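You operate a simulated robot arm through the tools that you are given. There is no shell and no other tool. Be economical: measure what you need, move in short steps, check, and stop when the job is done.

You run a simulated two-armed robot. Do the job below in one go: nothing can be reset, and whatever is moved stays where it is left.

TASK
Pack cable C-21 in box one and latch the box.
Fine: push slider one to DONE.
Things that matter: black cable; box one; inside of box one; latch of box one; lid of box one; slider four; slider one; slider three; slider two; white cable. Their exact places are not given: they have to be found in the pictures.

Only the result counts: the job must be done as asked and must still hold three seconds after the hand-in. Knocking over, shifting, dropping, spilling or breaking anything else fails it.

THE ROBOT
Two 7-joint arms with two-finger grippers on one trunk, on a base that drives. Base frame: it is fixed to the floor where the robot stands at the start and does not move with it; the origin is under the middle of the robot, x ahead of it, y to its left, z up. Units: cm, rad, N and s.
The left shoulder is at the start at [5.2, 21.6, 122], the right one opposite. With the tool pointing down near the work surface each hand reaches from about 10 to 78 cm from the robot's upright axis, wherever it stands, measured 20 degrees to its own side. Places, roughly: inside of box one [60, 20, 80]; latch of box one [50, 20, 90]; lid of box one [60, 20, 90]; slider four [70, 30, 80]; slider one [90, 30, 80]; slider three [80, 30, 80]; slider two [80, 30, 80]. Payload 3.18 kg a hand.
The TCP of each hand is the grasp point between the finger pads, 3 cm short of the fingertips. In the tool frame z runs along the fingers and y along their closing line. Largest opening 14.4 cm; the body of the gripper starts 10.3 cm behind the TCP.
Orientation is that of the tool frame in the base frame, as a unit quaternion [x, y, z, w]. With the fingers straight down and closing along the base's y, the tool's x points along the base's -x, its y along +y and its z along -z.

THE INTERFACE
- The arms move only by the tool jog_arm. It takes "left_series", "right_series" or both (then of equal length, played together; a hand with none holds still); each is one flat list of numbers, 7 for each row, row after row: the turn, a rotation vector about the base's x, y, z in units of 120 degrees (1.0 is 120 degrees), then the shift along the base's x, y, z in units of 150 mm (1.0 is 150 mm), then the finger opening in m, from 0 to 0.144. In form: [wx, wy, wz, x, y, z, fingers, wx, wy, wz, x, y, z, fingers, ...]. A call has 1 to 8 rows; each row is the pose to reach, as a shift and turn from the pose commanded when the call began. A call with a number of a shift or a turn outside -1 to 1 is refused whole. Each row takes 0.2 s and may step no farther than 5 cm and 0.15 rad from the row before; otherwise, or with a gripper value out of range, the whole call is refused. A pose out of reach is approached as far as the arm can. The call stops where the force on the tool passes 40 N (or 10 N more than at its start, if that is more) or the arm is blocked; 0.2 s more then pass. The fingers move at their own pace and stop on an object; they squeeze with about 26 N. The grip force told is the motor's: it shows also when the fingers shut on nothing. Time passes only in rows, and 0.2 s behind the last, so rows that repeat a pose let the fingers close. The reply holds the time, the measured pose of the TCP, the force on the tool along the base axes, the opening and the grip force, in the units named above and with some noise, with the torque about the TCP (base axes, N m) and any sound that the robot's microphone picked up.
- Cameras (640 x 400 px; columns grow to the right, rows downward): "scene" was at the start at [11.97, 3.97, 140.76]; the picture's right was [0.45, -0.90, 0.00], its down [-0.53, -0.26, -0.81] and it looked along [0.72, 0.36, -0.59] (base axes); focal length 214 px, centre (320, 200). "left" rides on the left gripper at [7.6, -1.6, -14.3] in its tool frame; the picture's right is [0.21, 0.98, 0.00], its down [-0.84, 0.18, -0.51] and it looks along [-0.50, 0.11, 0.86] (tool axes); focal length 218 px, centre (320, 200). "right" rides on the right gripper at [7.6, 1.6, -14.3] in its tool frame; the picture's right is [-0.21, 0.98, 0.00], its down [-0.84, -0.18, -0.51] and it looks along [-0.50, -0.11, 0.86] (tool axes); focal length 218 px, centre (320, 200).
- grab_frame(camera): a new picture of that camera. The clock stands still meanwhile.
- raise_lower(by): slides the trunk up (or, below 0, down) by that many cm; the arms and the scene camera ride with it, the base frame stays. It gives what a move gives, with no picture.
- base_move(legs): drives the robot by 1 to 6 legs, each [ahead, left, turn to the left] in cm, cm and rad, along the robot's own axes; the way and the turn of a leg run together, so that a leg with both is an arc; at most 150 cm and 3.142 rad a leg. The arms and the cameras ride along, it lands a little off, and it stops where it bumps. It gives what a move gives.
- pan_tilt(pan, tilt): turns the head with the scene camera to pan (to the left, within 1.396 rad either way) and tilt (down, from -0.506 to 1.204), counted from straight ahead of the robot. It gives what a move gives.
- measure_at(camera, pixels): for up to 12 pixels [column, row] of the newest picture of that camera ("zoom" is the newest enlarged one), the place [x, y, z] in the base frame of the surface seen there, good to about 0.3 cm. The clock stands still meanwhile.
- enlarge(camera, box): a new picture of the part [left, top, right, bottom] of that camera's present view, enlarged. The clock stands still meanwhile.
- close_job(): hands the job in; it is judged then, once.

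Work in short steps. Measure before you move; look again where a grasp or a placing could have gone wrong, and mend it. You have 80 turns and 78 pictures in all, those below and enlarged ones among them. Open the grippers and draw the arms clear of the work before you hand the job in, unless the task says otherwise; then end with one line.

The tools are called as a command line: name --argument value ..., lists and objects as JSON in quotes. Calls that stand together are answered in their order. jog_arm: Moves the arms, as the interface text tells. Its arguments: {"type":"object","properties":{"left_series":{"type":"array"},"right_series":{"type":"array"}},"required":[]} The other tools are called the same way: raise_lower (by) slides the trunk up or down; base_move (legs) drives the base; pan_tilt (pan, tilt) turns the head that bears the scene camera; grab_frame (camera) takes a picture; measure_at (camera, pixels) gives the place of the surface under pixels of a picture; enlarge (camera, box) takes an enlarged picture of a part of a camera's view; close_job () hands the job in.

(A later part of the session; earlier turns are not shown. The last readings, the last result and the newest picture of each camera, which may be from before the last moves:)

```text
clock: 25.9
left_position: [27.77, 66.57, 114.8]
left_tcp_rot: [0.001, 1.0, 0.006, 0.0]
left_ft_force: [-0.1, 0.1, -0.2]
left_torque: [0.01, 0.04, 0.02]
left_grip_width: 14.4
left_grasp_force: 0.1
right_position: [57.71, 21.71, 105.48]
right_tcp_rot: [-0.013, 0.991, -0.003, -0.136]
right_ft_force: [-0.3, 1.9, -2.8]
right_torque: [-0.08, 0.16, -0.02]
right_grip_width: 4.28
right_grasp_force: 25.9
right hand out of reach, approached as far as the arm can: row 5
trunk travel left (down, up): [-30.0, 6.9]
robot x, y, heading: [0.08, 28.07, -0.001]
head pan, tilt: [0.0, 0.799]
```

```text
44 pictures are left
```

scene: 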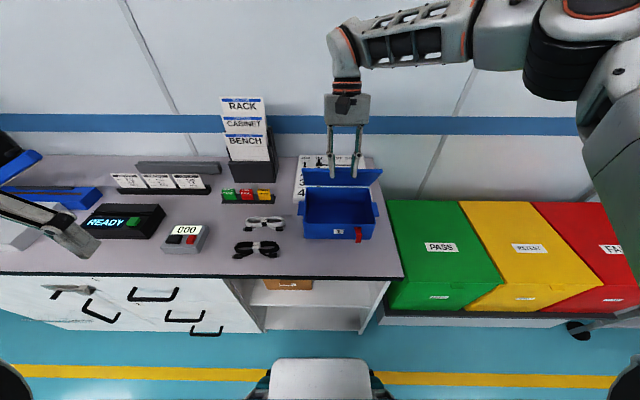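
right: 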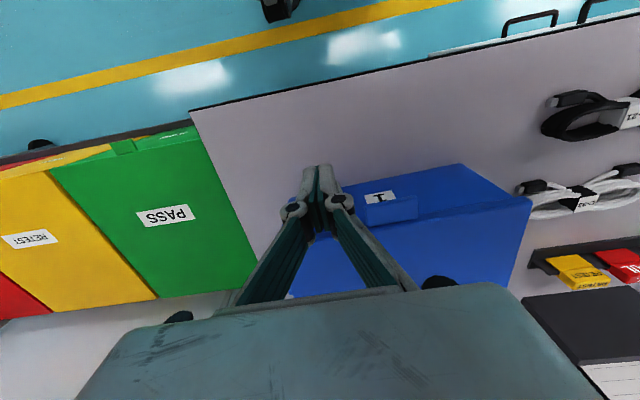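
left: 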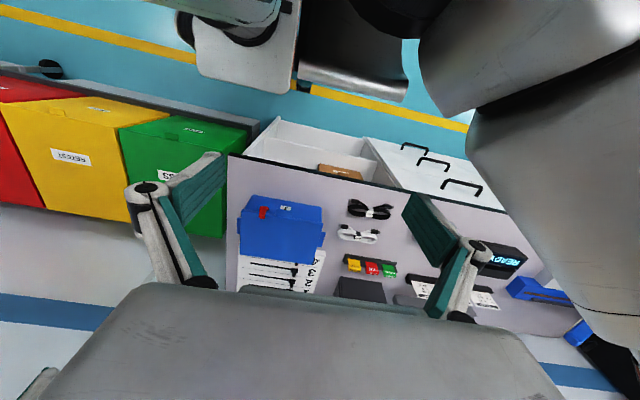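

Lid is near 60°. I carry on to ~98° with the hand turning to vertical.

jog_arm --right_series '[0, -0.05, 0, 0.157, 0, 0.08, 0.0, 0, -0.1, 0, 0.313, 0, 0.133, 0.0, 0, -0.15, 0, 0.48, 0, 0.16, 0.0, 0, -0.18, 0, 0.647, 0, 0.167, 0.0, 0, -0.2, 0, 0.773, 0, 0.153, 0.0]'

grab_frame --camera "scene"

```text
clock: 27.1
left_position: [27.68, 66.5, 114.75]
left_tcp_rot: [0.002, 1.0, 0.006, 0.0]
left_ft_force: [0.1, 0.8, 0.5]
left_torque: [-0.02, 0.03, 0.0]
left_grip_width: 14.4
left_grasp_force: 0.0
right_position: [69.28, 21.73, 107.76]
right_tcp_rot: [-0.004, 0.996, 0.001, 0.093]
right_ft_force: [1.6, -0.2, 0.0]
right_torque: [0.02, -0.01, 0.02]
right_grip_width: 0.0
right_grasp_force: 26.2
trunk travel left (down, up): [-30.0, 6.9]
robot x, y, heading: [-0.51, 27.89, 0.002]
head pan, tilt: [0.0, 0.799]
```

```text
43 pictures are left
```

scene: 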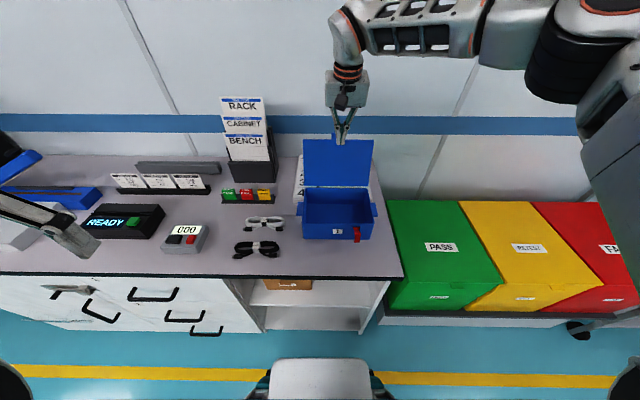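

The tab slipped out but the lid stands open. I check its angle and the box inside, and cable details.

enlarge --camera "scene" --box '[225, 130, 385, 260]'

measure_at --camera "scene" --pixels '[[310, 145], [370, 145], [338, 180], [338, 160], [338, 215], [320, 210], [360, 212], [306, 240], [243, 252], [275, 250], [258, 248], [258, 256]]'

```text
3.08 times, centred on (305, 195) of scene
```

zoom: 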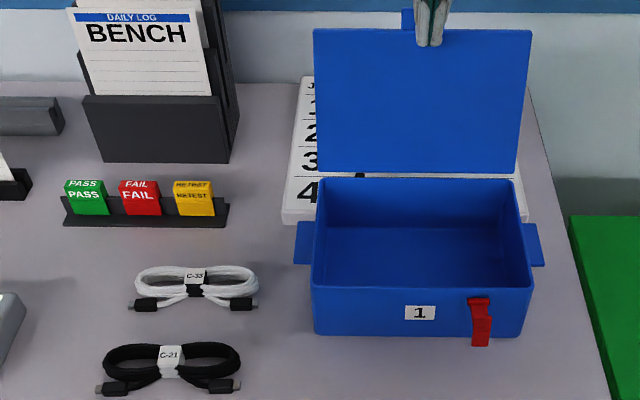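

```text
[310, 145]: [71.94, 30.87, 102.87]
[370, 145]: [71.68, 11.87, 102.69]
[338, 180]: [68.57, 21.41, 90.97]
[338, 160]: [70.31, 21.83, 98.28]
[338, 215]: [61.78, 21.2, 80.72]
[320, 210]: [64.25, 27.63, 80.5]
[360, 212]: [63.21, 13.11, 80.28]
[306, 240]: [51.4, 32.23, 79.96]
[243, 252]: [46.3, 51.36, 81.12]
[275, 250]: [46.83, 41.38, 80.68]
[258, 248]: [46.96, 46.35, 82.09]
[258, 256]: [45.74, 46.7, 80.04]
```

Lid rests open at ~106°, box is empty and its floor is at z≈80.5. I retract the right hand to its side while the left hand starts turning 90° and moving toward the black cable at (47,46.5).

jog_arm --right_series '[0, 0.015, 0, -0.2, 0, 0.07, 0.0, 0, 0.03, 0, -0.4, -0.13, 0.13, 0.0, 0, 0.045, 0, -0.63, -0.33, 0.2, 0.0, 0, 0.06, 0, -0.83, -0.55, 0.2, 0.0, 0, 0.075, 0, -1, -0.8, 0.15, 0.0, 0, 0.09, 0, -1, -1, 0.1, 0.0]' --left_series '[0, 0, -0.068, 0.1, -0.1, -0.07, 0.144, 0, 0, -0.136, 0.2, -0.2, -0.14, 0.144, 0, 0, -0.204, 0.3, -0.3, -0.2, 0.144, 0, 0, -0.272, 0.4, -0.4, -0.25, 0.144, 0, 0, -0.34, 0.5, -0.5, -0.3, 0.144, 0, 0, -0.408, 0.6, -0.6, -0.35, 0.144]'

grab_frame --camera "scene"

```text
clock: 28.5
left_position: [33.89, 54.21, 103.54]
left_tcp_rot: [0.383, 0.924, 0.01, 0.012]
left_ft_force: [-0.7, 0.9, -0.6]
left_torque: [0.02, 0.03, 0.0]
left_grip_width: 14.39
left_grasp_force: 0.0
left hand out of reach, approached as far as the arm can: row 2, 3, 4, 5, 6
right_position: [54.14, 6.69, 109.1]
right_tcp_rot: [-0.005, 1.0, 0.002, -0.003]
right_ft_force: [0.7, -1.4, -1.0]
right_torque: [-0.01, 0.03, -0.01]
right_grip_width: 0.01
right_grasp_force: 26.2
trunk travel left (down, up): [-30.0, 6.9]
robot x, y, heading: [0.21, 27.81, 0.001]
head pan, tilt: [0.0, 0.799]
```

```text
41 pictures are left
```

scene: 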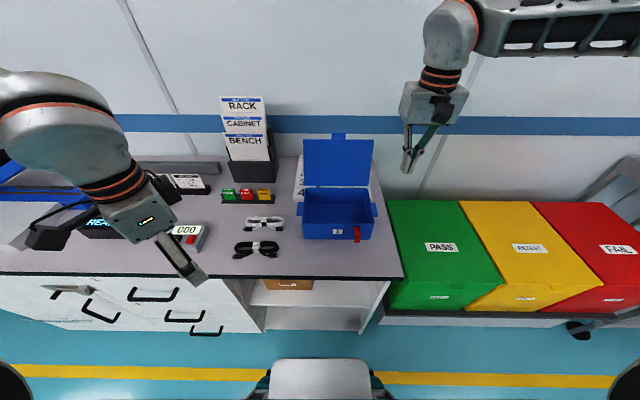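

The turn works (45° so far). Continue to above the cable, completing 90°.

jog_arm --left_series '[0, 0, -0.0625, 0.2, -0.08, 0, 0.1, 0, 0, -0.125, 0.4, -0.16, 0, 0.08, 0, 0, -0.1875, 0.6, -0.25, -0.05, 0.07, 0, 0, -0.25, 0.75, -0.35, -0.15, 0.07, 0, 0, -0.3125, 0.83, -0.43, -0.28, 0.07, 0, 0, -0.375, 0.873, -0.513, -0.4, 0.07]'

grab_frame --camera "scene"

grab_frame --camera "left"

```text
clock: 29.9
left_position: [43.15, 45.22, 94.18]
left_tcp_rot: [0.642, 0.76, 0.058, 0.084]
left_ft_force: [0.2, -0.4, -0.5]
left_torque: [0.02, 0.08, 0.01]
left_grip_width: 7.01
left_grasp_force: 0.2
left hand out of reach, approached as far as the arm can: row 1, 2, 3, 4, 5, 6
right_position: [54.49, 6.48, 108.8]
right_tcp_rot: [-0.002, 1.0, 0.002, -0.005]
right_ft_force: [1.1, 0.0, -0.2]
right_torque: [0.06, 0.12, -0.02]
right_grip_width: 0.02
right_grasp_force: 25.6
trunk travel left (down, up): [-30.0, 6.9]
robot x, y, heading: [0.12, 27.67, 0.001]
head pan, tilt: [0.0, 0.799]
```

```text
40 pictures are left
```

scene: 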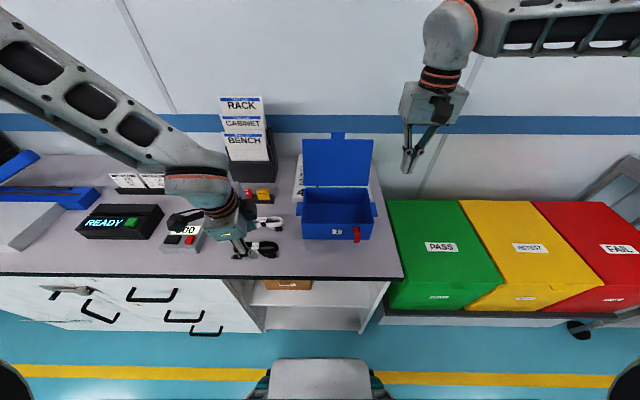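

```text
39 pictures are left
```

left: 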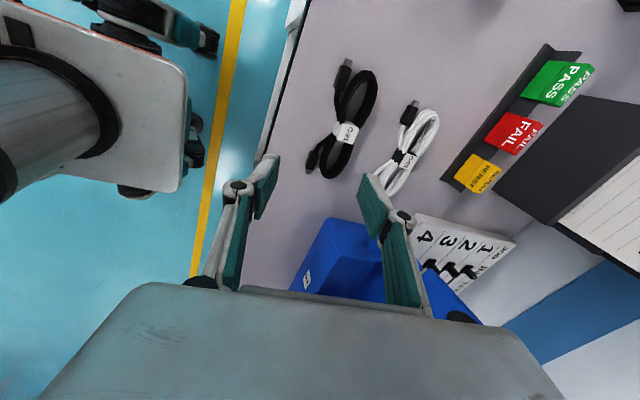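

The left arm is too folded here. I drive the base back 15 cm so it has more room (hands are all above z 90 and clear behind).

base_move --legs '[[-15, 0, 0]]'

grab_frame --camera "scene"

```text
clock: 31.2
left_position: [27.56, 45.58, 94.41]
left_tcp_rot: [0.641, 0.76, 0.06, 0.087]
left_ft_force: [0.2, 0.3, -0.6]
left_torque: [0.01, -0.04, -0.02]
left_grip_width: 6.99
left_grasp_force: 0.2
right_position: [38.94, 6.72, 109.2]
right_tcp_rot: [-0.004, 1.0, 0.002, -0.002]
right_ft_force: [0.0, 0.0, -0.1]
right_torque: [0.02, 0.0, 0.02]
right_grip_width: 0.02
right_grasp_force: 26.4
trunk travel left (down, up): [-30.0, 6.9]
robot x, y, heading: [-15.08, 28.04, -0.001]
head pan, tilt: [0.0, 0.799]
```

```text
38 pictures are left
```

scene: 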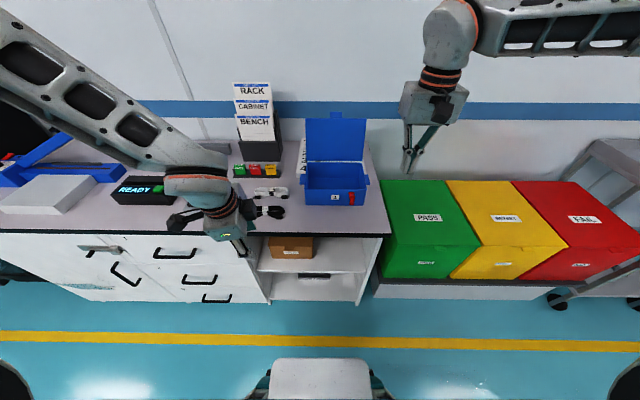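

Now straighten the left hand's tilt and move it forward over the cable.

jog_arm --left_series '[0.005, 0.025, -0.02, 0.25, 0.02, 0.05, 0.07, 0.009, 0.05, -0.04, 0.5, 0.04, 0.1, 0.07, 0.014, 0.075, -0.06, 0.75, 0.06, 0.15, 0.07, 0.018, 0.099, -0.08, 0.98, 0.07, 0.15, 0.07]'

grab_frame --camera "left"

```text
clock: 32.2
left_position: [27.0, 43.5, 88.52]
left_tcp_rot: [0.678, 0.731, 0.044, 0.057]
left_ft_force: [0.9, -0.2, 0.5]
left_torque: [0.0, -0.01, -0.02]
left_grip_width: 7.0
left_grasp_force: 0.2
left hand out of reach, approached as far as the arm can: row 1, 2, 3, 4
right_position: [39.11, 6.83, 109.18]
right_tcp_rot: [-0.004, 1.0, 0.002, -0.001]
right_ft_force: [0.1, 1.1, 0.4]
right_torque: [-0.01, -0.01, 0.0]
right_grip_width: 0.0
right_grasp_force: 25.9
trunk travel left (down, up): [-30.0, 6.9]
robot x, y, heading: [-15.22, 27.68, -0.003]
head pan, tilt: [0.0, 0.799]
```

```text
37 pictures are left
```

left: 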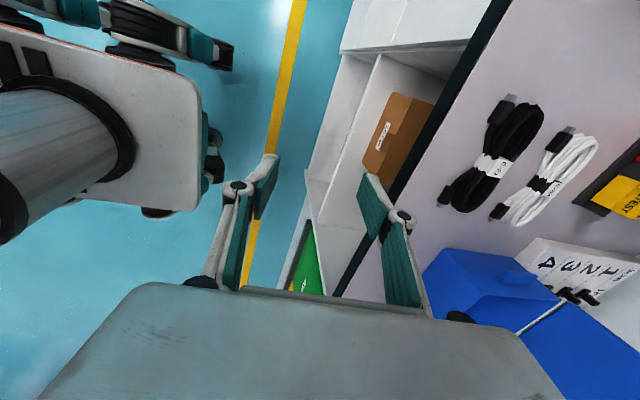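

The −90° turn hits a wrist limit. I'll unwind and try the +90° turn instead, moving up and over the table on the way.

jog_arm --left_series '[0, 0, 0.07, 0.05, 0.02, 0.1, 0.07, 0, 0.01, 0.14, 0.1, 0.05, 0.2, 0.07, 0.005, 0.02, 0.21, 0.15, 0.07, 0.3, 0.07, 0.005, 0.03, 0.28, 0.2, 0.1, 0.4, 0.07, 0.01, 0.04, 0.35, 0.3, 0.12, 0.5, 0.07, 0.01, 0.05, 0.42, 0.4, 0.15, 0.6, 0.07, 0.01, 0.05, 0.49, 0.5, 0.2, 0.65, 0.07, 0.01, 0.05, 0.56, 0.6, 0.25, 0.7, 0.07]'

jog_arm --left_series '[0, 0, 0.07, 0.1, 0, 0, 0.07, 0, 0, 0.14, 0.2, 0, 0, 0.07, 0, 0, 0.21, 0.3, 0, 0, 0.07, 0, 0, 0.28, 0.4, 0, 0, 0.07, 0, 0, 0.35, 0.5, 0, 0, 0.07, 0, 0, 0.42, 0.6, 0, 0, 0.07, 0, 0, 0.49, 0.7, 0, 0, 0.07, 0, 0, 0.56, 0.7, 0, 0, 0.07]'

```text
clock: 34.0
left_position: [35.98, 47.41, 98.99]
left_tcp_rot: [0.161, 0.986, 0.042, -0.02]
left_ft_force: [0.0, -0.6, 0.4]
left_torque: [0.0, 0.01, 0.01]
left_grip_width: 7.01
left_grasp_force: 0.2
right_position: [39.19, 6.88, 109.18]
right_tcp_rot: [-0.003, 1.0, 0.002, -0.003]
right_ft_force: [0.3, -0.3, -0.9]
right_torque: [-0.01, -0.01, -0.02]
right_grip_width: 0.03
right_grasp_force: 26.4
trunk travel left (down, up): [-30.0, 6.9]
robot x, y, heading: [-15.23, 27.94, 0.001]
head pan, tilt: [0.0, 0.799]
```

```text
clock: 35.9
left_position: [46.42, 47.38, 98.87]
left_tcp_rot: [-0.412, 0.91, 0.024, -0.039]
left_ft_force: [-0.5, -0.6, -0.6]
left_torque: [-0.02, -0.05, -0.01]
left_grip_width: 6.99
left_grasp_force: 0.1
right_position: [39.06, 6.88, 109.22]
right_tcp_rot: [-0.003, 1.0, 0.002, -0.002]
right_ft_force: [-0.9, 1.0, -0.1]
right_torque: [0.02, -0.02, -0.03]
right_grip_width: 0.03
right_grasp_force: 25.8
trunk travel left (down, up): [-30.0, 6.9]
robot x, y, heading: [-14.79, 27.68, -0.003]
head pan, tilt: [0.0, 0.799]
```

The +90° direction works fine. Finish the turn above the cable and look with the left camera.

jog_arm --left_series '[0.002, -0.009, 0.068, 0.02, -0.02, -0.05, 0.07, 0.004, -0.018, 0.137, 0.03, -0.04, -0.1, 0.07, 0.006, -0.027, 0.206, 0.04, -0.05, -0.15, 0.07, 0.008, -0.036, 0.275, 0.04, -0.05, -0.18, 0.07, 0.01, -0.044, 0.344, 0.04, -0.05, -0.2, 0.07]'

grab_frame --camera "left"

enlarge --camera "scene" --box '[225, 160, 321, 230]'

```text
clock: 37.0
left_position: [47.08, 46.5, 95.95]
left_tcp_rot: [-0.707, 0.707, -0.001, 0.0]
left_ft_force: [0.1, -0.1, 0.1]
left_torque: [-0.01, -0.03, 0.02]
left_grip_width: 7.01
left_grasp_force: 0.0
right_position: [39.07, 6.77, 109.08]
right_tcp_rot: [-0.003, 1.0, 0.002, -0.002]
right_ft_force: [-0.9, -0.1, 1.3]
right_torque: [0.0, 0.01, 0.03]
right_grip_width: 0.02
right_grasp_force: 26.2
trunk travel left (down, up): [-30.0, 6.9]
robot x, y, heading: [-15.13, 27.67, 0.001]
head pan, tilt: [0.0, 0.799]
```

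```text
36 pictures are left
```

left: 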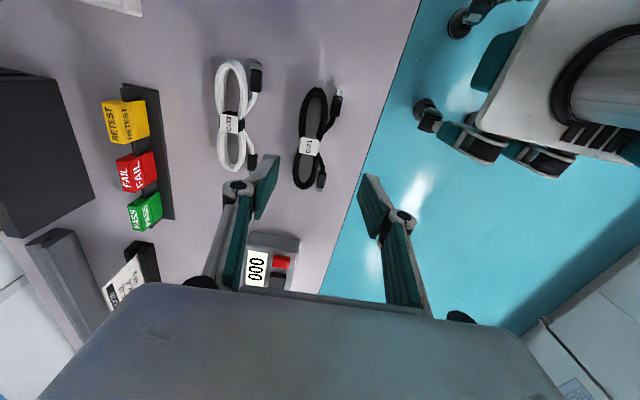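

```text
5.71 times, centred on (273, 195) of scene
```

zoom: 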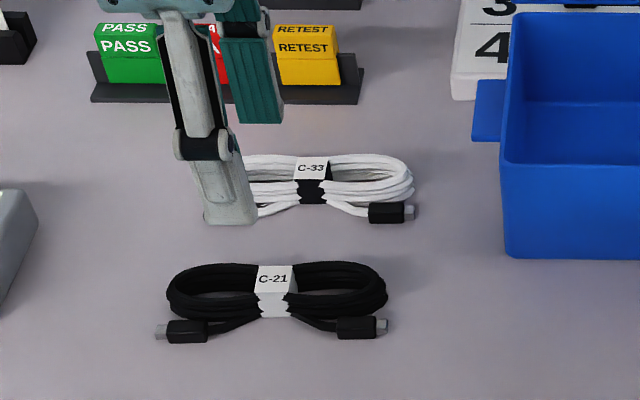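

Measure both cables from the left camera to place the fingers between them.

measure_at --camera "left" --pixels '[[310, 147], [300, 147], [319, 148], [310, 92], [303, 185], [323, 120], [298, 165], [330, 120], [237, 120], [250, 110], [245, 160], [321, 180]]'

measure_at --camera "zoom" --pixels '[[275, 268], [272, 290], [272, 312], [180, 290], [375, 290], [385, 325], [180, 330], [310, 195], [320, 208]]'

```text
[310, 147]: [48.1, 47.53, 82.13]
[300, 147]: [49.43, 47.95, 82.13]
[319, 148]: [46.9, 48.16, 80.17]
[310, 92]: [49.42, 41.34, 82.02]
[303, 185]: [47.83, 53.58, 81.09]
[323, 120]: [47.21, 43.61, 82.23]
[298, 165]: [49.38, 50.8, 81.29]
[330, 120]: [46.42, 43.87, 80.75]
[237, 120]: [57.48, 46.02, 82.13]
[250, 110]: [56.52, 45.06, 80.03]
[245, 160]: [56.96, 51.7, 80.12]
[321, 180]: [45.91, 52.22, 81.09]
```

```text
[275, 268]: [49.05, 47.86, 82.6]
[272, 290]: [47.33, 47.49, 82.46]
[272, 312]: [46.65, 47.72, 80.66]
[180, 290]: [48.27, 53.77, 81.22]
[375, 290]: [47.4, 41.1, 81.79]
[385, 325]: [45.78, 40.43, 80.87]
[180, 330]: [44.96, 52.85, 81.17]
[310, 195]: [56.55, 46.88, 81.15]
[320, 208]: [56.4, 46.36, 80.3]
```

Band centre is (48.1,47.6), top z 82.5; the white cable starts at x≈55. Descend with a 6 cm opening and close on the band.

jog_arm --left_series '[0, 0, 0, 0.065, 0.07, -0.2, 0.06, 0, 0, 0, 0.065, 0.07, -0.45, 0.06, 0, 0, 0, 0.065, 0.07, -0.7, 0.06, 0, 0, 0, 0.065, 0.07, -0.828, 0.06, 0, 0, 0, 0.065, 0.07, -0.828, 0.0, 0, 0, 0, 0.065, 0.07, -0.828, 0.0]'

enlarge --camera "scene" --box '[225, 160, 321, 230]'

```text
clock: 38.5
left_position: [47.96, 47.63, 83.36]
left_tcp_rot: [-0.707, 0.707, -0.001, -0.001]
left_ft_force: [-0.3, -0.1, 0.2]
left_torque: [-0.01, -0.02, 0.02]
left_grip_width: 2.61
left_grasp_force: 26.3
right_position: [39.19, 6.8, 109.26]
right_tcp_rot: [-0.003, 1.0, 0.001, -0.003]
right_ft_force: [-0.8, 0.2, 0.4]
right_torque: [-0.01, -0.03, 0.01]
right_grip_width: 0.0
right_grasp_force: 26.3
trunk travel left (down, up): [-30.0, 6.9]
robot x, y, heading: [-15.03, 27.5, -0.001]
head pan, tilt: [0.0, 0.799]
```

```text
5.71 times, centred on (273, 195) of scene
```

zoom: 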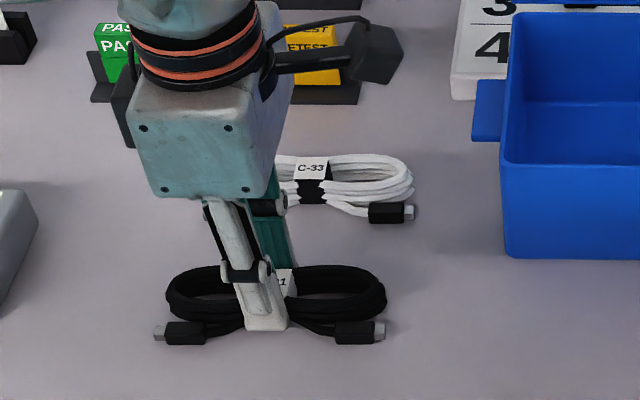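

Gripped (2.6 cm). Lift 15 cm and carry toward the box.

jog_arm --left_series '[0, 0, 0, 0, 0, 0.33, 0.0, 0, 0, 0, 0, 0, 0.66, 0.0, 0, 0, 0, 0, 0, 0.98, 0.0, 0, 0, 0, 0.15, -0.25, 1, 0.0, 0, 0, 0, 0.3, -0.5, 1, 0.0, 0, 0, 0, 0.45, -0.75, 1, 0.0, 0, 0, 0, 0.6, -1, 1, 0.0]'

jog_arm --left_series '[0, 0, 0, 0.05, -0.25, 0, 0.0, 0, 0, 0, 0.09, -0.5, 0, 0.0, 0, 0, 0, 0.09, -0.71, 0, 0.0]'

grab_frame --camera "scene"

```text
clock: 40.0
left_position: [56.44, 33.18, 98.6]
left_tcp_rot: [-0.705, 0.709, -0.001, -0.001]
left_ft_force: [-0.4, -1.6, -1.2]
left_torque: [0.2, -0.09, 0.04]
left_grip_width: 0.01
left_grasp_force: 25.8
left hand out of reach, approached as far as the arm can: row 7
right_position: [39.07, 6.67, 109.12]
right_tcp_rot: [-0.004, 1.0, 0.002, -0.001]
right_ft_force: [0.1, 0.0, 0.9]
right_torque: [-0.05, -0.01, 0.03]
right_grip_width: 0.0
right_grasp_force: 26.2
trunk travel left (down, up): [-30.0, 6.9]
robot x, y, heading: [-15.09, 27.89, -0.001]
head pan, tilt: [0.0, 0.799]
```

```text
clock: 41.0
left_position: [55.13, 30.32, 99.11]
left_tcp_rot: [0.724, -0.69, 0.0, 0.003]
left_ft_force: [-0.1, 1.6, 0.4]
left_torque: [0.01, 0.03, -0.02]
left_grip_width: 0.01
left_grasp_force: 26.0
left hand out of reach, approached as far as the arm can: row 1, 2, 3
right_position: [39.12, 6.79, 109.11]
right_tcp_rot: [-0.004, 1.0, 0.002, -0.002]
right_ft_force: [0.0, 0.4, 0.0]
right_torque: [-0.03, 0.01, 0.02]
right_grip_width: 0.01
right_grasp_force: 25.9
trunk travel left (down, up): [-30.0, 6.9]
robot x, y, heading: [-15.17, 27.95, 0.002]
head pan, tilt: [0.0, 0.799]
stopped in row 3 (left hand): the arm was blocked; the commanded pose is now the measured one
```

```text
33 pictures are left
```

scene: 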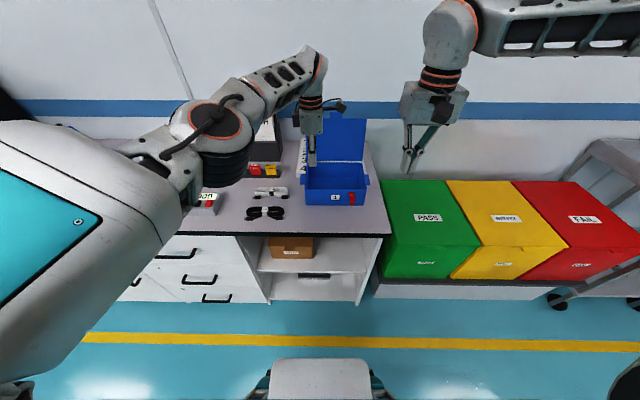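

The cable slipped out and lies at about its old place (264,212). I bring the left hand back over it and look.

jog_arm --left_series '[0, 0, 0, -0.1, 0.25, 0, 0.03, 0, 0, 0.015, -0.2, 0.5, 0, 0.06, 0, 0, 0.025, -0.3, 0.75, 0, 0.06, 0, 0, 0.025, -0.4, 0.95, 0, 0.06]'

enlarge --camera "scene" --box '[225, 160, 321, 230]'

grab_frame --camera "left"

```text
clock: 42.0
left_position: [48.83, 43.95, 99.39]
left_tcp_rot: [0.739, -0.673, 0.001, 0.002]
left_ft_force: [0.4, -0.9, 1.1]
left_torque: [0.03, -0.01, -0.02]
left_grip_width: 6.01
left_grasp_force: 0.1
right_position: [39.03, 6.87, 109.3]
right_tcp_rot: [-0.003, 1.0, 0.002, -0.002]
right_ft_force: [0.4, -0.1, 0.3]
right_torque: [-0.04, -0.03, -0.01]
right_grip_width: 0.0
right_grasp_force: 26.3
trunk travel left (down, up): [-30.0, 6.9]
robot x, y, heading: [-15.11, 27.77, -0.001]
head pan, tilt: [0.0, 0.799]
```

```text
5.71 times, centred on (273, 195) of scene
```

zoom: 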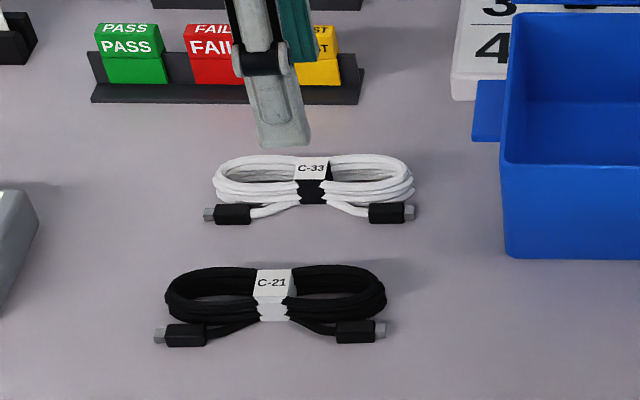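

```text
31 pictures are left
```

left: 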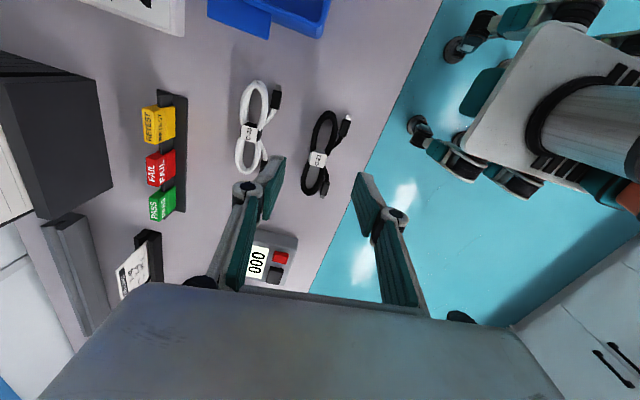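

Cable unchanged in place. Measure its band again, then regrip slightly lower and lift slowly.

measure_at --camera "zoom" --pixels '[[274, 272], [272, 285], [272, 300], [272, 315], [180, 290], [375, 290], [276, 322]]'

measure_at --camera "left" --pixels '[[318, 158], [310, 157], [326, 159]]'

```text
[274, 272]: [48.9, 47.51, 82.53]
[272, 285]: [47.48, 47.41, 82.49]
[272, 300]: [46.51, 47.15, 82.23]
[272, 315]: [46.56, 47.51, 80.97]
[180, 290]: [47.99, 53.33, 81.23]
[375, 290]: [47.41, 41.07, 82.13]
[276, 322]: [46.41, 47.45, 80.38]
```

```text
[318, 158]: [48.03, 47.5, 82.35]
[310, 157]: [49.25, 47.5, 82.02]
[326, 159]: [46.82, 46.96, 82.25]
```

Band centre (47.9,47.4). Descend to TCP z≈83.0, close, then lift slowly a little and check the grip.

jog_arm --left_series '[0, 0, -0.02, -0.03, 0.12, -0.1, 0.06, 0, 0, -0.045, -0.062, 0.23, -0.3, 0.06, 0, 0, -0.045, -0.062, 0.23, -0.6, 0.06, 0, 0, -0.045, -0.062, 0.23, -0.8, 0.06]'

jog_arm --left_series '[0, 0, 0, 0, 0, -0.15, 0.06, 0, 0, 0, 0, 0, -0.285, 0.06, 0, 0, 0, 0, 0, -0.285, 0.0, 0, 0, 0, 0, 0, -0.285, 0.0, 0, 0, 0, 0, 0, -0.285, 0.0, 0, 0, 0, 0, 0, -0.27, 0.0, 0, 0, 0, 0, 0, -0.24, 0.0]'

enlarge --camera "scene" --box '[225, 160, 321, 230]'

```text
clock: 43.0
left_position: [47.9, 47.26, 87.12]
left_tcp_rot: [-0.707, 0.708, 0.0, -0.003]
left_ft_force: [-0.5, 0.7, -0.2]
left_torque: [0.0, 0.03, 0.0]
left_grip_width: 6.0
left_grasp_force: 0.1
right_position: [39.04, 6.79, 109.15]
right_tcp_rot: [-0.004, 1.0, 0.001, -0.003]
right_ft_force: [0.2, 0.6, -0.3]
right_torque: [0.03, 0.0, 0.0]
right_grip_width: 0.0
right_grasp_force: 26.3
trunk travel left (down, up): [-30.0, 6.9]
robot x, y, heading: [-14.81, 27.76, 0.005]
head pan, tilt: [0.0, 0.799]
```

```text
clock: 44.6
left_position: [47.9, 47.2, 83.58]
left_tcp_rot: [-0.707, 0.708, 0.001, -0.004]
left_ft_force: [0.4, -0.7, -1.9]
left_torque: [-0.03, 0.01, 0.0]
left_grip_width: 2.64
left_grasp_force: 26.4
right_position: [39.06, 6.85, 109.25]
right_tcp_rot: [-0.003, 1.0, 0.002, -0.003]
right_ft_force: [0.3, 0.7, -0.6]
right_torque: [0.0, -0.01, -0.01]
right_grip_width: 0.01
right_grasp_force: 26.0
trunk travel left (down, up): [-30.0, 6.9]
robot x, y, heading: [-15.38, 27.76, 0.005]
head pan, tilt: [0.0, 0.799]
```

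```text
5.71 times, centred on (273, 195) of scene
```

zoom: 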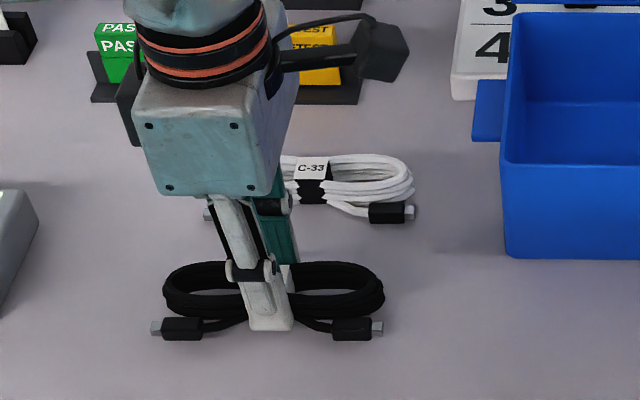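

Still gripped (2.64 cm) and carrying weight. Lift slowly, 1 cm per row.

jog_arm --left_series '[0, 0, 0, 0, 0, 0.05, 0.0, 0, 0, 0, 0, 0, 0.11, 0.0, 0, 0, 0, 0, 0, 0.18, 0.0, 0, 0, 0, 0, 0, 0.26, 0.0, 0, 0, 0, 0, 0, 0.34, 0.0, 0, 0, 0, 0, 0, 0.42, 0.0, 0, 0, 0, 0, 0, 0.49, 0.0, 0, 0, 0, 0, 0, 0.55, 0.0]'

jog_arm --left_series '[0, 0, 0, 0, 0, 0.05, 0.0, 0, 0, 0, 0, 0, 0.11, 0.0, 0, 0, 0, 0, 0, 0.18, 0.0, 0, 0, 0, 0, 0, 0.25, 0.0, 0, 0, 0, 0, 0, 0.32, 0.0, 0, 0, 0, 0, 0, 0.39, 0.0, 0, 0, 0, 0, 0, 0.46, 0.0, 0, 0, 0, 0, 0, 0.5, 0.0]'

grab_frame --camera "scene"

```text
clock: 46.5
left_position: [48.05, 47.35, 91.94]
left_tcp_rot: [-0.707, 0.708, -0.001, -0.003]
left_ft_force: [-0.4, -0.5, -0.4]
left_torque: [0.0, -0.04, 0.02]
left_grip_width: 2.64
left_grasp_force: 25.8
right_position: [39.11, 6.75, 109.22]
right_tcp_rot: [-0.003, 1.0, 0.002, -0.002]
right_ft_force: [-0.2, 0.2, 0.8]
right_torque: [0.03, -0.01, 0.0]
right_grip_width: 0.02
right_grasp_force: 25.9
trunk travel left (down, up): [-30.0, 6.9]
robot x, y, heading: [-15.47, 27.69, 0.0]
head pan, tilt: [0.0, 0.799]
```

```text
clock: 48.2
left_position: [48.05, 47.28, 99.36]
left_tcp_rot: [-0.706, 0.708, 0.0, -0.002]
left_ft_force: [-0.9, -0.1, -0.4]
left_torque: [-0.01, -0.01, -0.02]
left_grip_width: 2.63
left_grasp_force: 26.0
right_position: [39.11, 6.88, 109.06]
right_tcp_rot: [-0.003, 1.0, 0.002, -0.002]
right_ft_force: [0.7, 0.5, 0.3]
right_torque: [-0.02, -0.01, 0.02]
right_grip_width: 0.0
right_grasp_force: 26.2
trunk travel left (down, up): [-30.0, 6.9]
robot x, y, heading: [-14.9, 27.77, 0.005]
head pan, tilt: [0.0, 0.799]
```

```text
29 pictures are left
```

scene: 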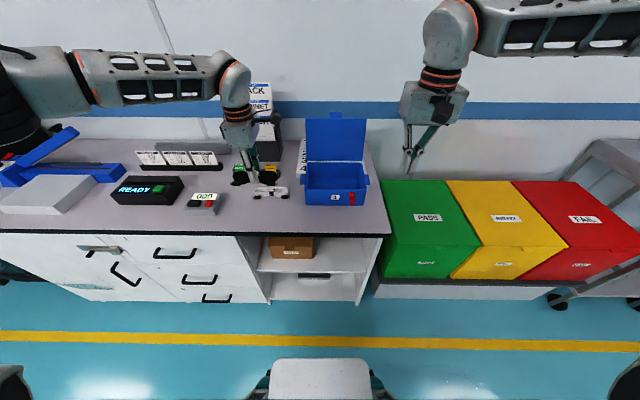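

The cable is held securely. Drive the base right 22 cm, carrying it above the box.

base_move --legs '[[0, -22, 0]]'

grab_frame --camera "scene"

```text
clock: 50.8
left_position: [48.1, 25.38, 99.41]
left_tcp_rot: [-0.706, 0.709, 0.001, -0.003]
left_ft_force: [0.5, 0.1, -1.0]
left_torque: [0.0, -0.02, 0.02]
left_grip_width: 2.63
left_grasp_force: 26.0
right_position: [39.06, -15.2, 109.1]
right_tcp_rot: [-0.004, 1.0, 0.002, -0.001]
right_ft_force: [0.3, 0.5, 0.5]
right_torque: [-0.01, -0.01, 0.02]
right_grip_width: 0.0
right_grasp_force: 25.8
trunk travel left (down, up): [-30.0, 6.9]
robot x, y, heading: [-15.1, 5.99, 0.002]
head pan, tilt: [0.0, 0.799]
```

```text
28 pictures are left
```

scene: 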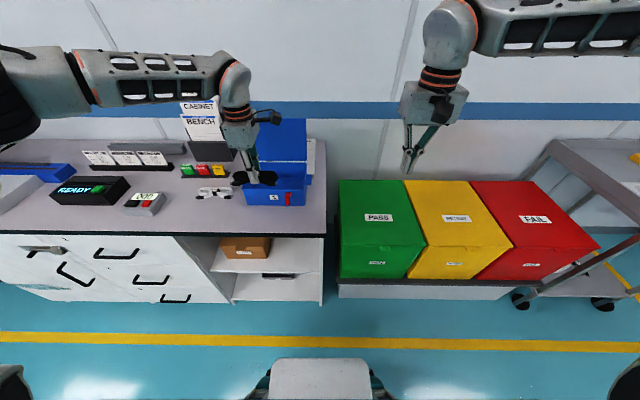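

Move over the box centre (58.3, 22) slowly, then check before lowering.

jog_arm --left_series '[0, 0, 0, 0.11, -0.04, 0, 0.0, 0, 0, 0, 0.23, -0.08, 0, 0.0, 0, 0, 0, 0.36, -0.12, 0, 0.0, 0, 0, 0, 0.48, -0.16, 0, 0.0, 0, 0, 0, 0.59, -0.2, 0, 0.0, 0, 0, 0, 0.68, -0.225, 0, 0.0]'

enlarge --camera "scene" --box '[190, 110, 340, 230]'

```text
clock: 52.2
left_position: [58.19, 21.97, 99.29]
left_tcp_rot: [-0.706, 0.708, 0.001, -0.003]
left_ft_force: [0.8, -0.2, -1.0]
left_torque: [0.01, -0.03, 0.04]
left_grip_width: 2.61
left_grasp_force: 26.0
right_position: [39.11, -15.16, 109.08]
right_tcp_rot: [-0.004, 1.0, 0.002, -0.002]
right_ft_force: [-0.8, -0.6, -0.1]
right_torque: [0.01, 0.03, -0.01]
right_grip_width: 0.0
right_grasp_force: 26.0
trunk travel left (down, up): [-30.0, 6.9]
robot x, y, heading: [-15.28, 5.71, -0.002]
head pan, tilt: [0.0, 0.799]
```

```text
3.33 times, centred on (265, 170) of scene
```

zoom: 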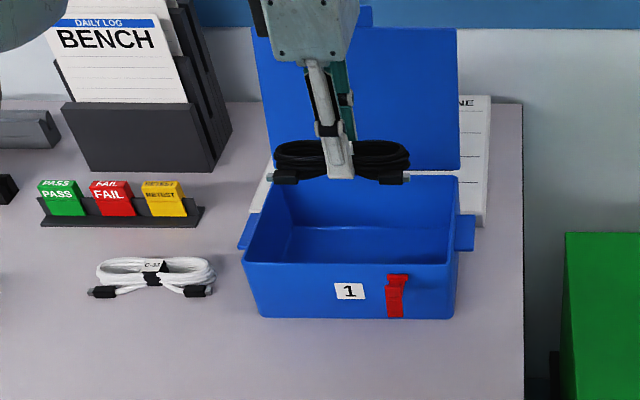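

Aligned above the open box. Lower 15 cm slowly.

jog_arm --left_series '[0, 0, 0, 0, 0, -0.1, 0.0, 0, 0, 0, 0, 0, -0.25, 0.0, 0, 0, 0, 0, 0, -0.4, 0.0, 0, 0, 0, 0, 0, -0.55, 0.0, 0, 0, 0, 0, 0, -0.7, 0.0, 0, 0, 0, 0, 0, -0.82, 0.0, 0, 0, 0, 0, 0, -0.92, 0.0, 0, 0, 0, 0, 0, -0.99, 0.0]'

enlarge --camera "scene" --box '[190, 110, 340, 230]'

```text
clock: 54.0
left_position: [58.17, 21.98, 84.52]
left_tcp_rot: [-0.706, 0.708, -0.001, -0.001]
left_ft_force: [0.0, -0.1, -1.1]
left_torque: [0.01, 0.02, -0.01]
left_grip_width: 2.64
left_grasp_force: 26.0
right_position: [39.09, -15.14, 109.2]
right_tcp_rot: [-0.004, 1.0, 0.002, -0.003]
right_ft_force: [-0.6, -0.3, -0.2]
right_torque: [0.0, 0.02, 0.03]
right_grip_width: 0.0
right_grasp_force: 26.0
trunk travel left (down, up): [-30.0, 6.9]
robot x, y, heading: [-14.84, 6.05, 0.008]
head pan, tilt: [0.0, 0.799]
```

```text
3.33 times, centred on (265, 170) of scene
```

zoom: 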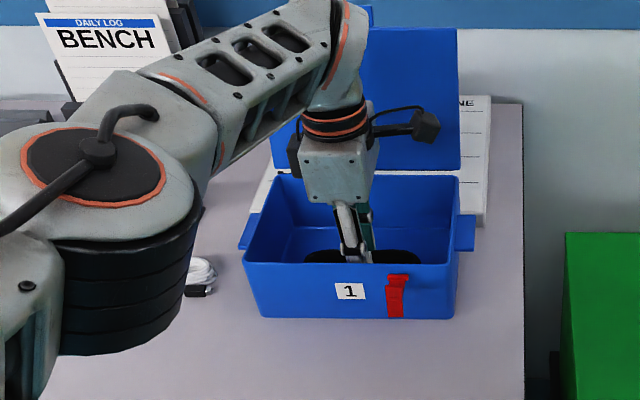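

Inside the box; lower 0.7 cm more, open to 6 cm and rise straight up.

jog_arm --left_series '[0, 0, 0, 0, 0, -0.045, 0.0, 0, 0, 0, 0, 0, -0.045, 0.06, 0, 0, 0, 0, 0, -0.045, 0.06, 0, 0, 0, 0, 0, 0.1, 0.06, 0, 0, 0, 0, 0, 0.35, 0.06, 0, 0, 0, 0, 0, 0.65, 0.06, 0, 0, 0, 0, 0, 0.95, 0.06]'

enlarge --camera "scene" --box '[190, 110, 340, 230]'

```text
clock: 55.6
left_position: [58.89, 21.85, 98.94]
left_tcp_rot: [-0.706, 0.709, 0.0, -0.003]
left_ft_force: [0.4, -0.2, -0.7]
left_torque: [0.01, -0.02, 0.03]
left_grip_width: 6.0
left_grasp_force: 0.0
left hand out of reach, approached as far as the arm can: row 5, 6, 7
right_position: [39.01, -15.14, 109.29]
right_tcp_rot: [-0.004, 1.0, 0.003, -0.002]
right_ft_force: [-0.6, 0.1, -0.3]
right_torque: [0.02, -0.02, 0.01]
right_grip_width: 0.02
right_grasp_force: 25.3
trunk travel left (down, up): [-30.0, 6.9]
robot x, y, heading: [-15.16, 6.08, 0.005]
head pan, tilt: [0.0, 0.799]
```

```text
3.33 times, centred on (265, 170) of scene
```

zoom: 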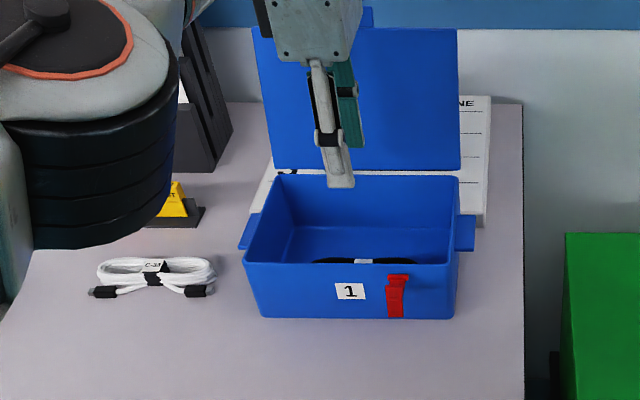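

The cable lies inside the box with the lid open. Retract the left hand back and outward, unwinding its yaw.

jog_arm --left_series '[0, 0, -0.05, -0.12, 0.05, 0.02, 0.06, 0, 0, -0.12, -0.25, 0.1, 0.03, 0.06, 0, 0, -0.19, -0.4, 0.2, 0.05, 0.06, 0, 0, -0.26, -0.55, 0.3, 0.1, 0.06, 0, 0, -0.33, -0.7, 0.4, 0.15, 0.06, 0, 0, -0.4, -0.85, 0.5, 0.2, 0.06, 0, 0, -0.4, -1, 0.6, 0.2, 0.03, 0, 0, -0.4, -1, 0.7, 0.2, 0.0]'

jog_arm --left_series '[0, 0, -0.07, -0.15, 0.0, 0.05, 0.0, 0, 0, -0.14, -0.3, 0.0, 0.1, 0.0, 0, 0, -0.21, -0.45, 0.0, 0.15, 0.0, 0, 0, -0.28, -0.6, 0.0, 0.2, 0.0, 0, 0, -0.35, -0.7, 0.0, 0.25, 0.0]'

grab_frame --camera "scene"

```text
clock: 57.4
left_position: [43.96, 32.48, 101.62]
left_tcp_rot: [-0.357, 0.934, 0.001, -0.002]
left_ft_force: [0.7, -0.1, 0.2]
left_torque: [-0.02, 0.02, -0.01]
left_grip_width: 0.01
left_grasp_force: 26.5
left hand out of reach, approached as far as the arm can: row 1, 2, 3, 4
right_position: [39.11, -15.02, 109.07]
right_tcp_rot: [-0.004, 1.0, 0.001, -0.003]
right_ft_force: [-0.3, 0.4, -0.3]
right_torque: [0.0, 0.03, -0.05]
right_grip_width: 0.02
right_grasp_force: 26.1
trunk travel left (down, up): [-30.0, 6.9]
robot x, y, heading: [-15.01, 6.02, 0.003]
head pan, tilt: [0.0, 0.799]
```

```text
clock: 58.6
left_position: [33.33, 32.35, 105.6]
left_tcp_rot: [0.004, 1.0, 0.001, -0.001]
left_ft_force: [0.0, 0.8, 0.4]
left_torque: [0.03, -0.03, 0.03]
left_grip_width: 0.0
left_grasp_force: 25.7
right_position: [39.09, -15.15, 109.12]
right_tcp_rot: [-0.004, 1.0, 0.003, -0.001]
right_ft_force: [-1.0, 0.3, -0.4]
right_torque: [0.04, 0.03, 0.01]
right_grip_width: 0.01
right_grasp_force: 26.0
trunk travel left (down, up): [-30.0, 6.9]
robot x, y, heading: [-15.04, 5.59, -0.001]
head pan, tilt: [0.0, 0.799]
```

```text
24 pictures are left
```

scene: 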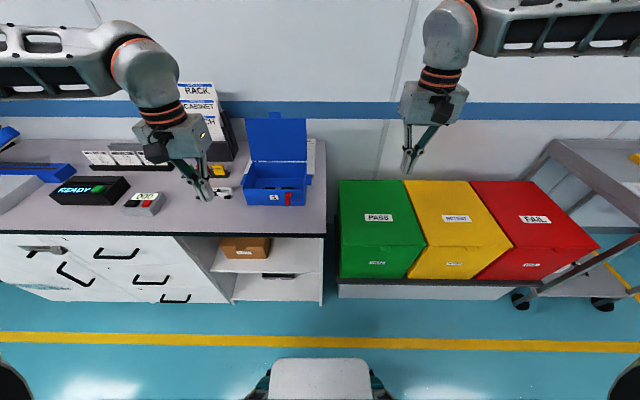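

Drive back left 22 cm, then 18 cm forward, so the right hand faces the lid as before.

base_move --legs '[[0, 22, 0], [18, 0, 0]]'

enlarge --camera "scene" --box '[260, 110, 420, 260]'

measure_at --camera "zoom" --pixels '[[320, 150], [400, 60], [240, 60], [320, 200], [330, 250], [480, 120], [480, 20], [320, 35], [320, 20]]'

```text
clock: 62.2
left_position: [51.43, 54.41, 105.52]
left_tcp_rot: [0.002, 1.0, 0.001, -0.001]
left_ft_force: [0.0, -0.3, -0.5]
left_torque: [-0.02, 0.03, -0.03]
left_grip_width: 0.0
left_grasp_force: 25.9
right_position: [57.13, 6.91, 109.14]
right_tcp_rot: [-0.004, 1.0, 0.002, -0.003]
right_ft_force: [-0.2, -0.9, -0.1]
right_torque: [-0.03, 0.02, 0.02]
right_grip_width: 0.0
right_grasp_force: 26.5
trunk travel left (down, up): [-30.0, 6.9]
robot x, y, heading: [2.81, 28.15, -0.002]
head pan, tilt: [0.0, 0.799]
```

```text
2.67 times, centred on (340, 185) of scene
```

zoom: 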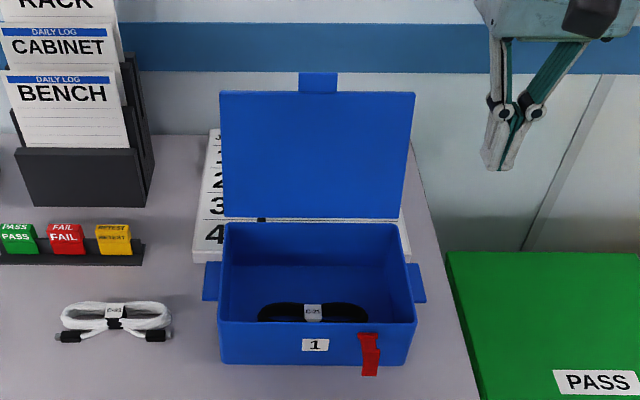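

```text
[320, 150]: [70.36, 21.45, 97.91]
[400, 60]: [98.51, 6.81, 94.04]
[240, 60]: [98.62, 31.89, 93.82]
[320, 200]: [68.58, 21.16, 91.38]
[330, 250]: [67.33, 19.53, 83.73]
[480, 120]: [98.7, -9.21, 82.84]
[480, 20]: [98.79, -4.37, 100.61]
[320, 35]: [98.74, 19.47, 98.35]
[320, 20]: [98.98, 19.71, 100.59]
```

Cable visible inside the box, lid open. I drive 8 cm further forward so the right hand can reach behind the lid (needed for the slider too).

base_move --legs '[[8, 0, 0]]'

jog_arm --right_series '[0, 0, 0, 0.2, -0.2, -0.05, 0.0, 0, 0, 0, 0.45, -0.2, -0.1, 0.0, 0, 0, 0, 0.75, -0.2, -0.1, 0.0, 0, 0, 0, 0.83, -0.1, -0.1, 0.0]'

grab_frame --camera "scene"

```text
clock: 63.3
left_position: [59.3, 54.25, 105.5]
left_tcp_rot: [0.002, 1.0, 0.002, -0.001]
left_ft_force: [-0.4, -0.2, 0.9]
left_torque: [0.04, 0.03, -0.03]
left_grip_width: 0.0
left_grasp_force: 26.0
right_position: [64.97, 6.79, 109.3]
right_tcp_rot: [-0.003, 1.0, 0.002, -0.003]
right_ft_force: [0.4, 0.1, 0.2]
right_torque: [0.02, 0.04, 0.03]
right_grip_width: 0.0
right_grasp_force: 26.1
trunk travel left (down, up): [-30.0, 6.9]
robot x, y, heading: [10.79, 27.64, -0.002]
head pan, tilt: [0.0, 0.799]
```

```text
clock: 64.3
left_position: [59.25, 54.25, 105.54]
left_tcp_rot: [0.002, 1.0, 0.002, -0.002]
left_ft_force: [0.7, -0.4, 0.1]
left_torque: [-0.02, 0.02, 0.01]
left_grip_width: 0.0
left_grasp_force: 26.2
right_position: [74.95, 4.43, 107.7]
right_tcp_rot: [-0.002, 1.0, 0.001, -0.002]
right_ft_force: [-0.1, 0.3, 0.4]
right_torque: [-0.03, 0.05, -0.05]
right_grip_width: 0.03
right_grasp_force: 26.1
right hand out of reach, approached as far as the arm can: row 3, 4
trunk travel left (down, up): [-30.0, 6.9]
robot x, y, heading: [10.78, 27.68, -0.002]
head pan, tilt: [0.0, 0.799]
```

```text
22 pictures are left
```

scene: 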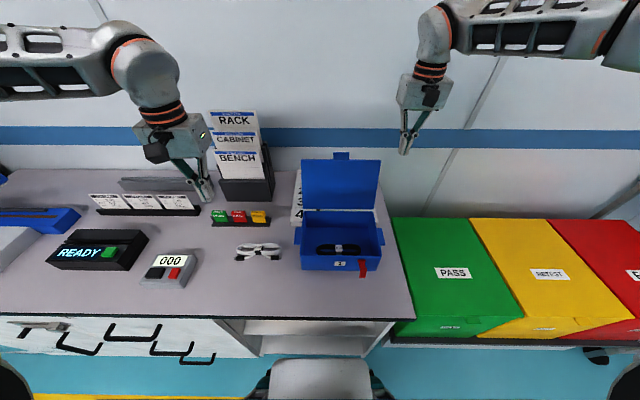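

Reach limit at this height; lowering gives more reach. I go down to z≈100 and further out at y≈4 first.

jog_arm --right_series '[0, 0, 0, 0.0, 0, -0.2, 0.0, 0, 0, 0, 0.0, 0, -0.45, 0.0, 0, 0, 0, 0.1, 0, -0.5, 0.0, 0, 0, 0, 0.16, 0.1, -0.5, 0.0]'

```text
clock: 65.3
left_position: [59.13, 54.41, 105.47]
left_tcp_rot: [0.002, 1.0, 0.002, -0.002]
left_ft_force: [-0.2, 0.2, -0.2]
left_torque: [-0.04, 0.0, 0.03]
left_grip_width: 0.0
left_grasp_force: 25.9
right_position: [77.52, 6.0, 100.24]
right_tcp_rot: [-0.004, 1.0, 0.002, -0.002]
right_ft_force: [0.2, 0.1, -0.2]
right_torque: [0.01, 0.0, 0.01]
right_grip_width: 0.0
right_grasp_force: 25.9
trunk travel left (down, up): [-30.0, 6.9]
robot x, y, heading: [10.57, 27.93, 0.0]
head pan, tilt: [0.0, 0.799]
```

Now move behind the lid (y≈15) and push it toward −x past vertical, slowly.

jog_arm --right_series '[0, 0, 0, 0.0, 0.3, 0.0, 0.0, 0, 0, 0, 0.0, 0.63, 0.0, 0.0, 0, 0, 0, -0.12, 0.63, 0.0, 0.0, 0, 0, 0, -0.24, 0.63, 0.0, 0.0, 0, 0, 0, -0.36, 0.63, 0.0, 0.0, 0, 0, 0, -0.48, 0.63, 0.0, 0.0, 0, 0, 0, -0.6, 0.63, 0.0, 0.0]'

grab_frame --camera "scene"

```text
clock: 66.9
left_position: [59.13, 54.26, 105.64]
left_tcp_rot: [0.002, 1.0, 0.001, -0.001]
left_ft_force: [0.5, -0.2, -0.4]
left_torque: [-0.01, -0.01, -0.01]
left_grip_width: 0.0
left_grasp_force: 26.2
right_position: [68.4, 15.28, 100.11]
right_tcp_rot: [-0.002, 1.0, 0.002, -0.004]
right_ft_force: [-0.8, 0.4, 0.8]
right_torque: [-0.01, -0.03, 0.0]
right_grip_width: 0.0
right_grasp_force: 25.9
trunk travel left (down, up): [-30.0, 6.9]
robot x, y, heading: [10.49, 27.87, -0.003]
head pan, tilt: [0.0, 0.799]
```

```text
21 pictures are left
```

scene: 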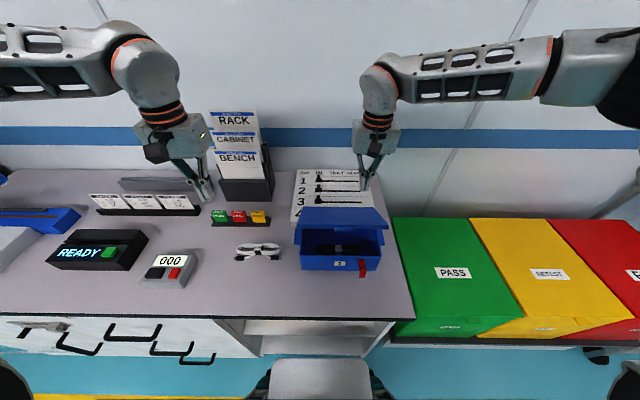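

The lid passed vertical and is coming down gently. I lift the hand slightly, move over the lid and look.

jog_arm --right_series '[0, 0, 0, -0.1, 0, 0.1, 0.0, 0, 0, 0, -0.3, 0.05, 0.25, 0.0, 0, 0, 0, -0.55, 0.1, 0.25, 0.0, 0, 0, 0, -0.75, 0.15, 0.2, 0.0]'

enlarge --camera "scene" --box '[270, 155, 410, 285]'

```text
clock: 67.9
left_position: [59.13, 54.39, 105.61]
left_tcp_rot: [0.002, 1.0, 0.002, -0.001]
left_ft_force: [-0.7, 0.6, 0.0]
left_torque: [-0.01, -0.02, 0.03]
left_grip_width: 0.03
left_grasp_force: 26.5
right_position: [57.18, 17.57, 103.32]
right_tcp_rot: [-0.003, 1.0, 0.002, -0.002]
right_ft_force: [-0.5, -0.6, -0.3]
right_torque: [-0.02, -0.01, -0.04]
right_grip_width: 0.0
right_grasp_force: 25.4
trunk travel left (down, up): [-30.0, 6.9]
robot x, y, heading: [10.66, 27.61, -0.002]
head pan, tilt: [0.0, 0.799]
```

```text
3.08 times, centred on (340, 220) of scene
```

zoom: 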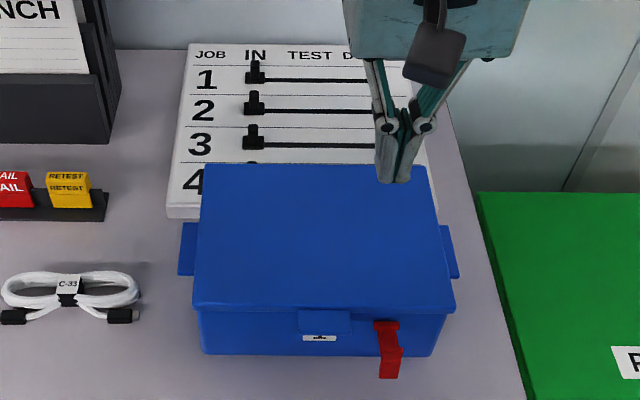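

The lid is down. Measure the lid flushness, latch and sliders.

measure_at --camera "zoom" --pixels '[[210, 300], [440, 305], [325, 250], [325, 320], [387, 326], [388, 345], [390, 370], [255, 68], [255, 78], [330, 80], [366, 80], [325, 175]]'

```text
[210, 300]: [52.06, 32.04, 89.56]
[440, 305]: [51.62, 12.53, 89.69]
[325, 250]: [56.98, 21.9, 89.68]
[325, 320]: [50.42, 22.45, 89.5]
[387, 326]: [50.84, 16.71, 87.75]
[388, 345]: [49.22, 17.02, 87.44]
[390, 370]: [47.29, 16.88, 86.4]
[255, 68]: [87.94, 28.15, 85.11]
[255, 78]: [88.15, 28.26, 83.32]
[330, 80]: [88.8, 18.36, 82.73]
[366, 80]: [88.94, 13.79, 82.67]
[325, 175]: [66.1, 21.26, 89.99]
```

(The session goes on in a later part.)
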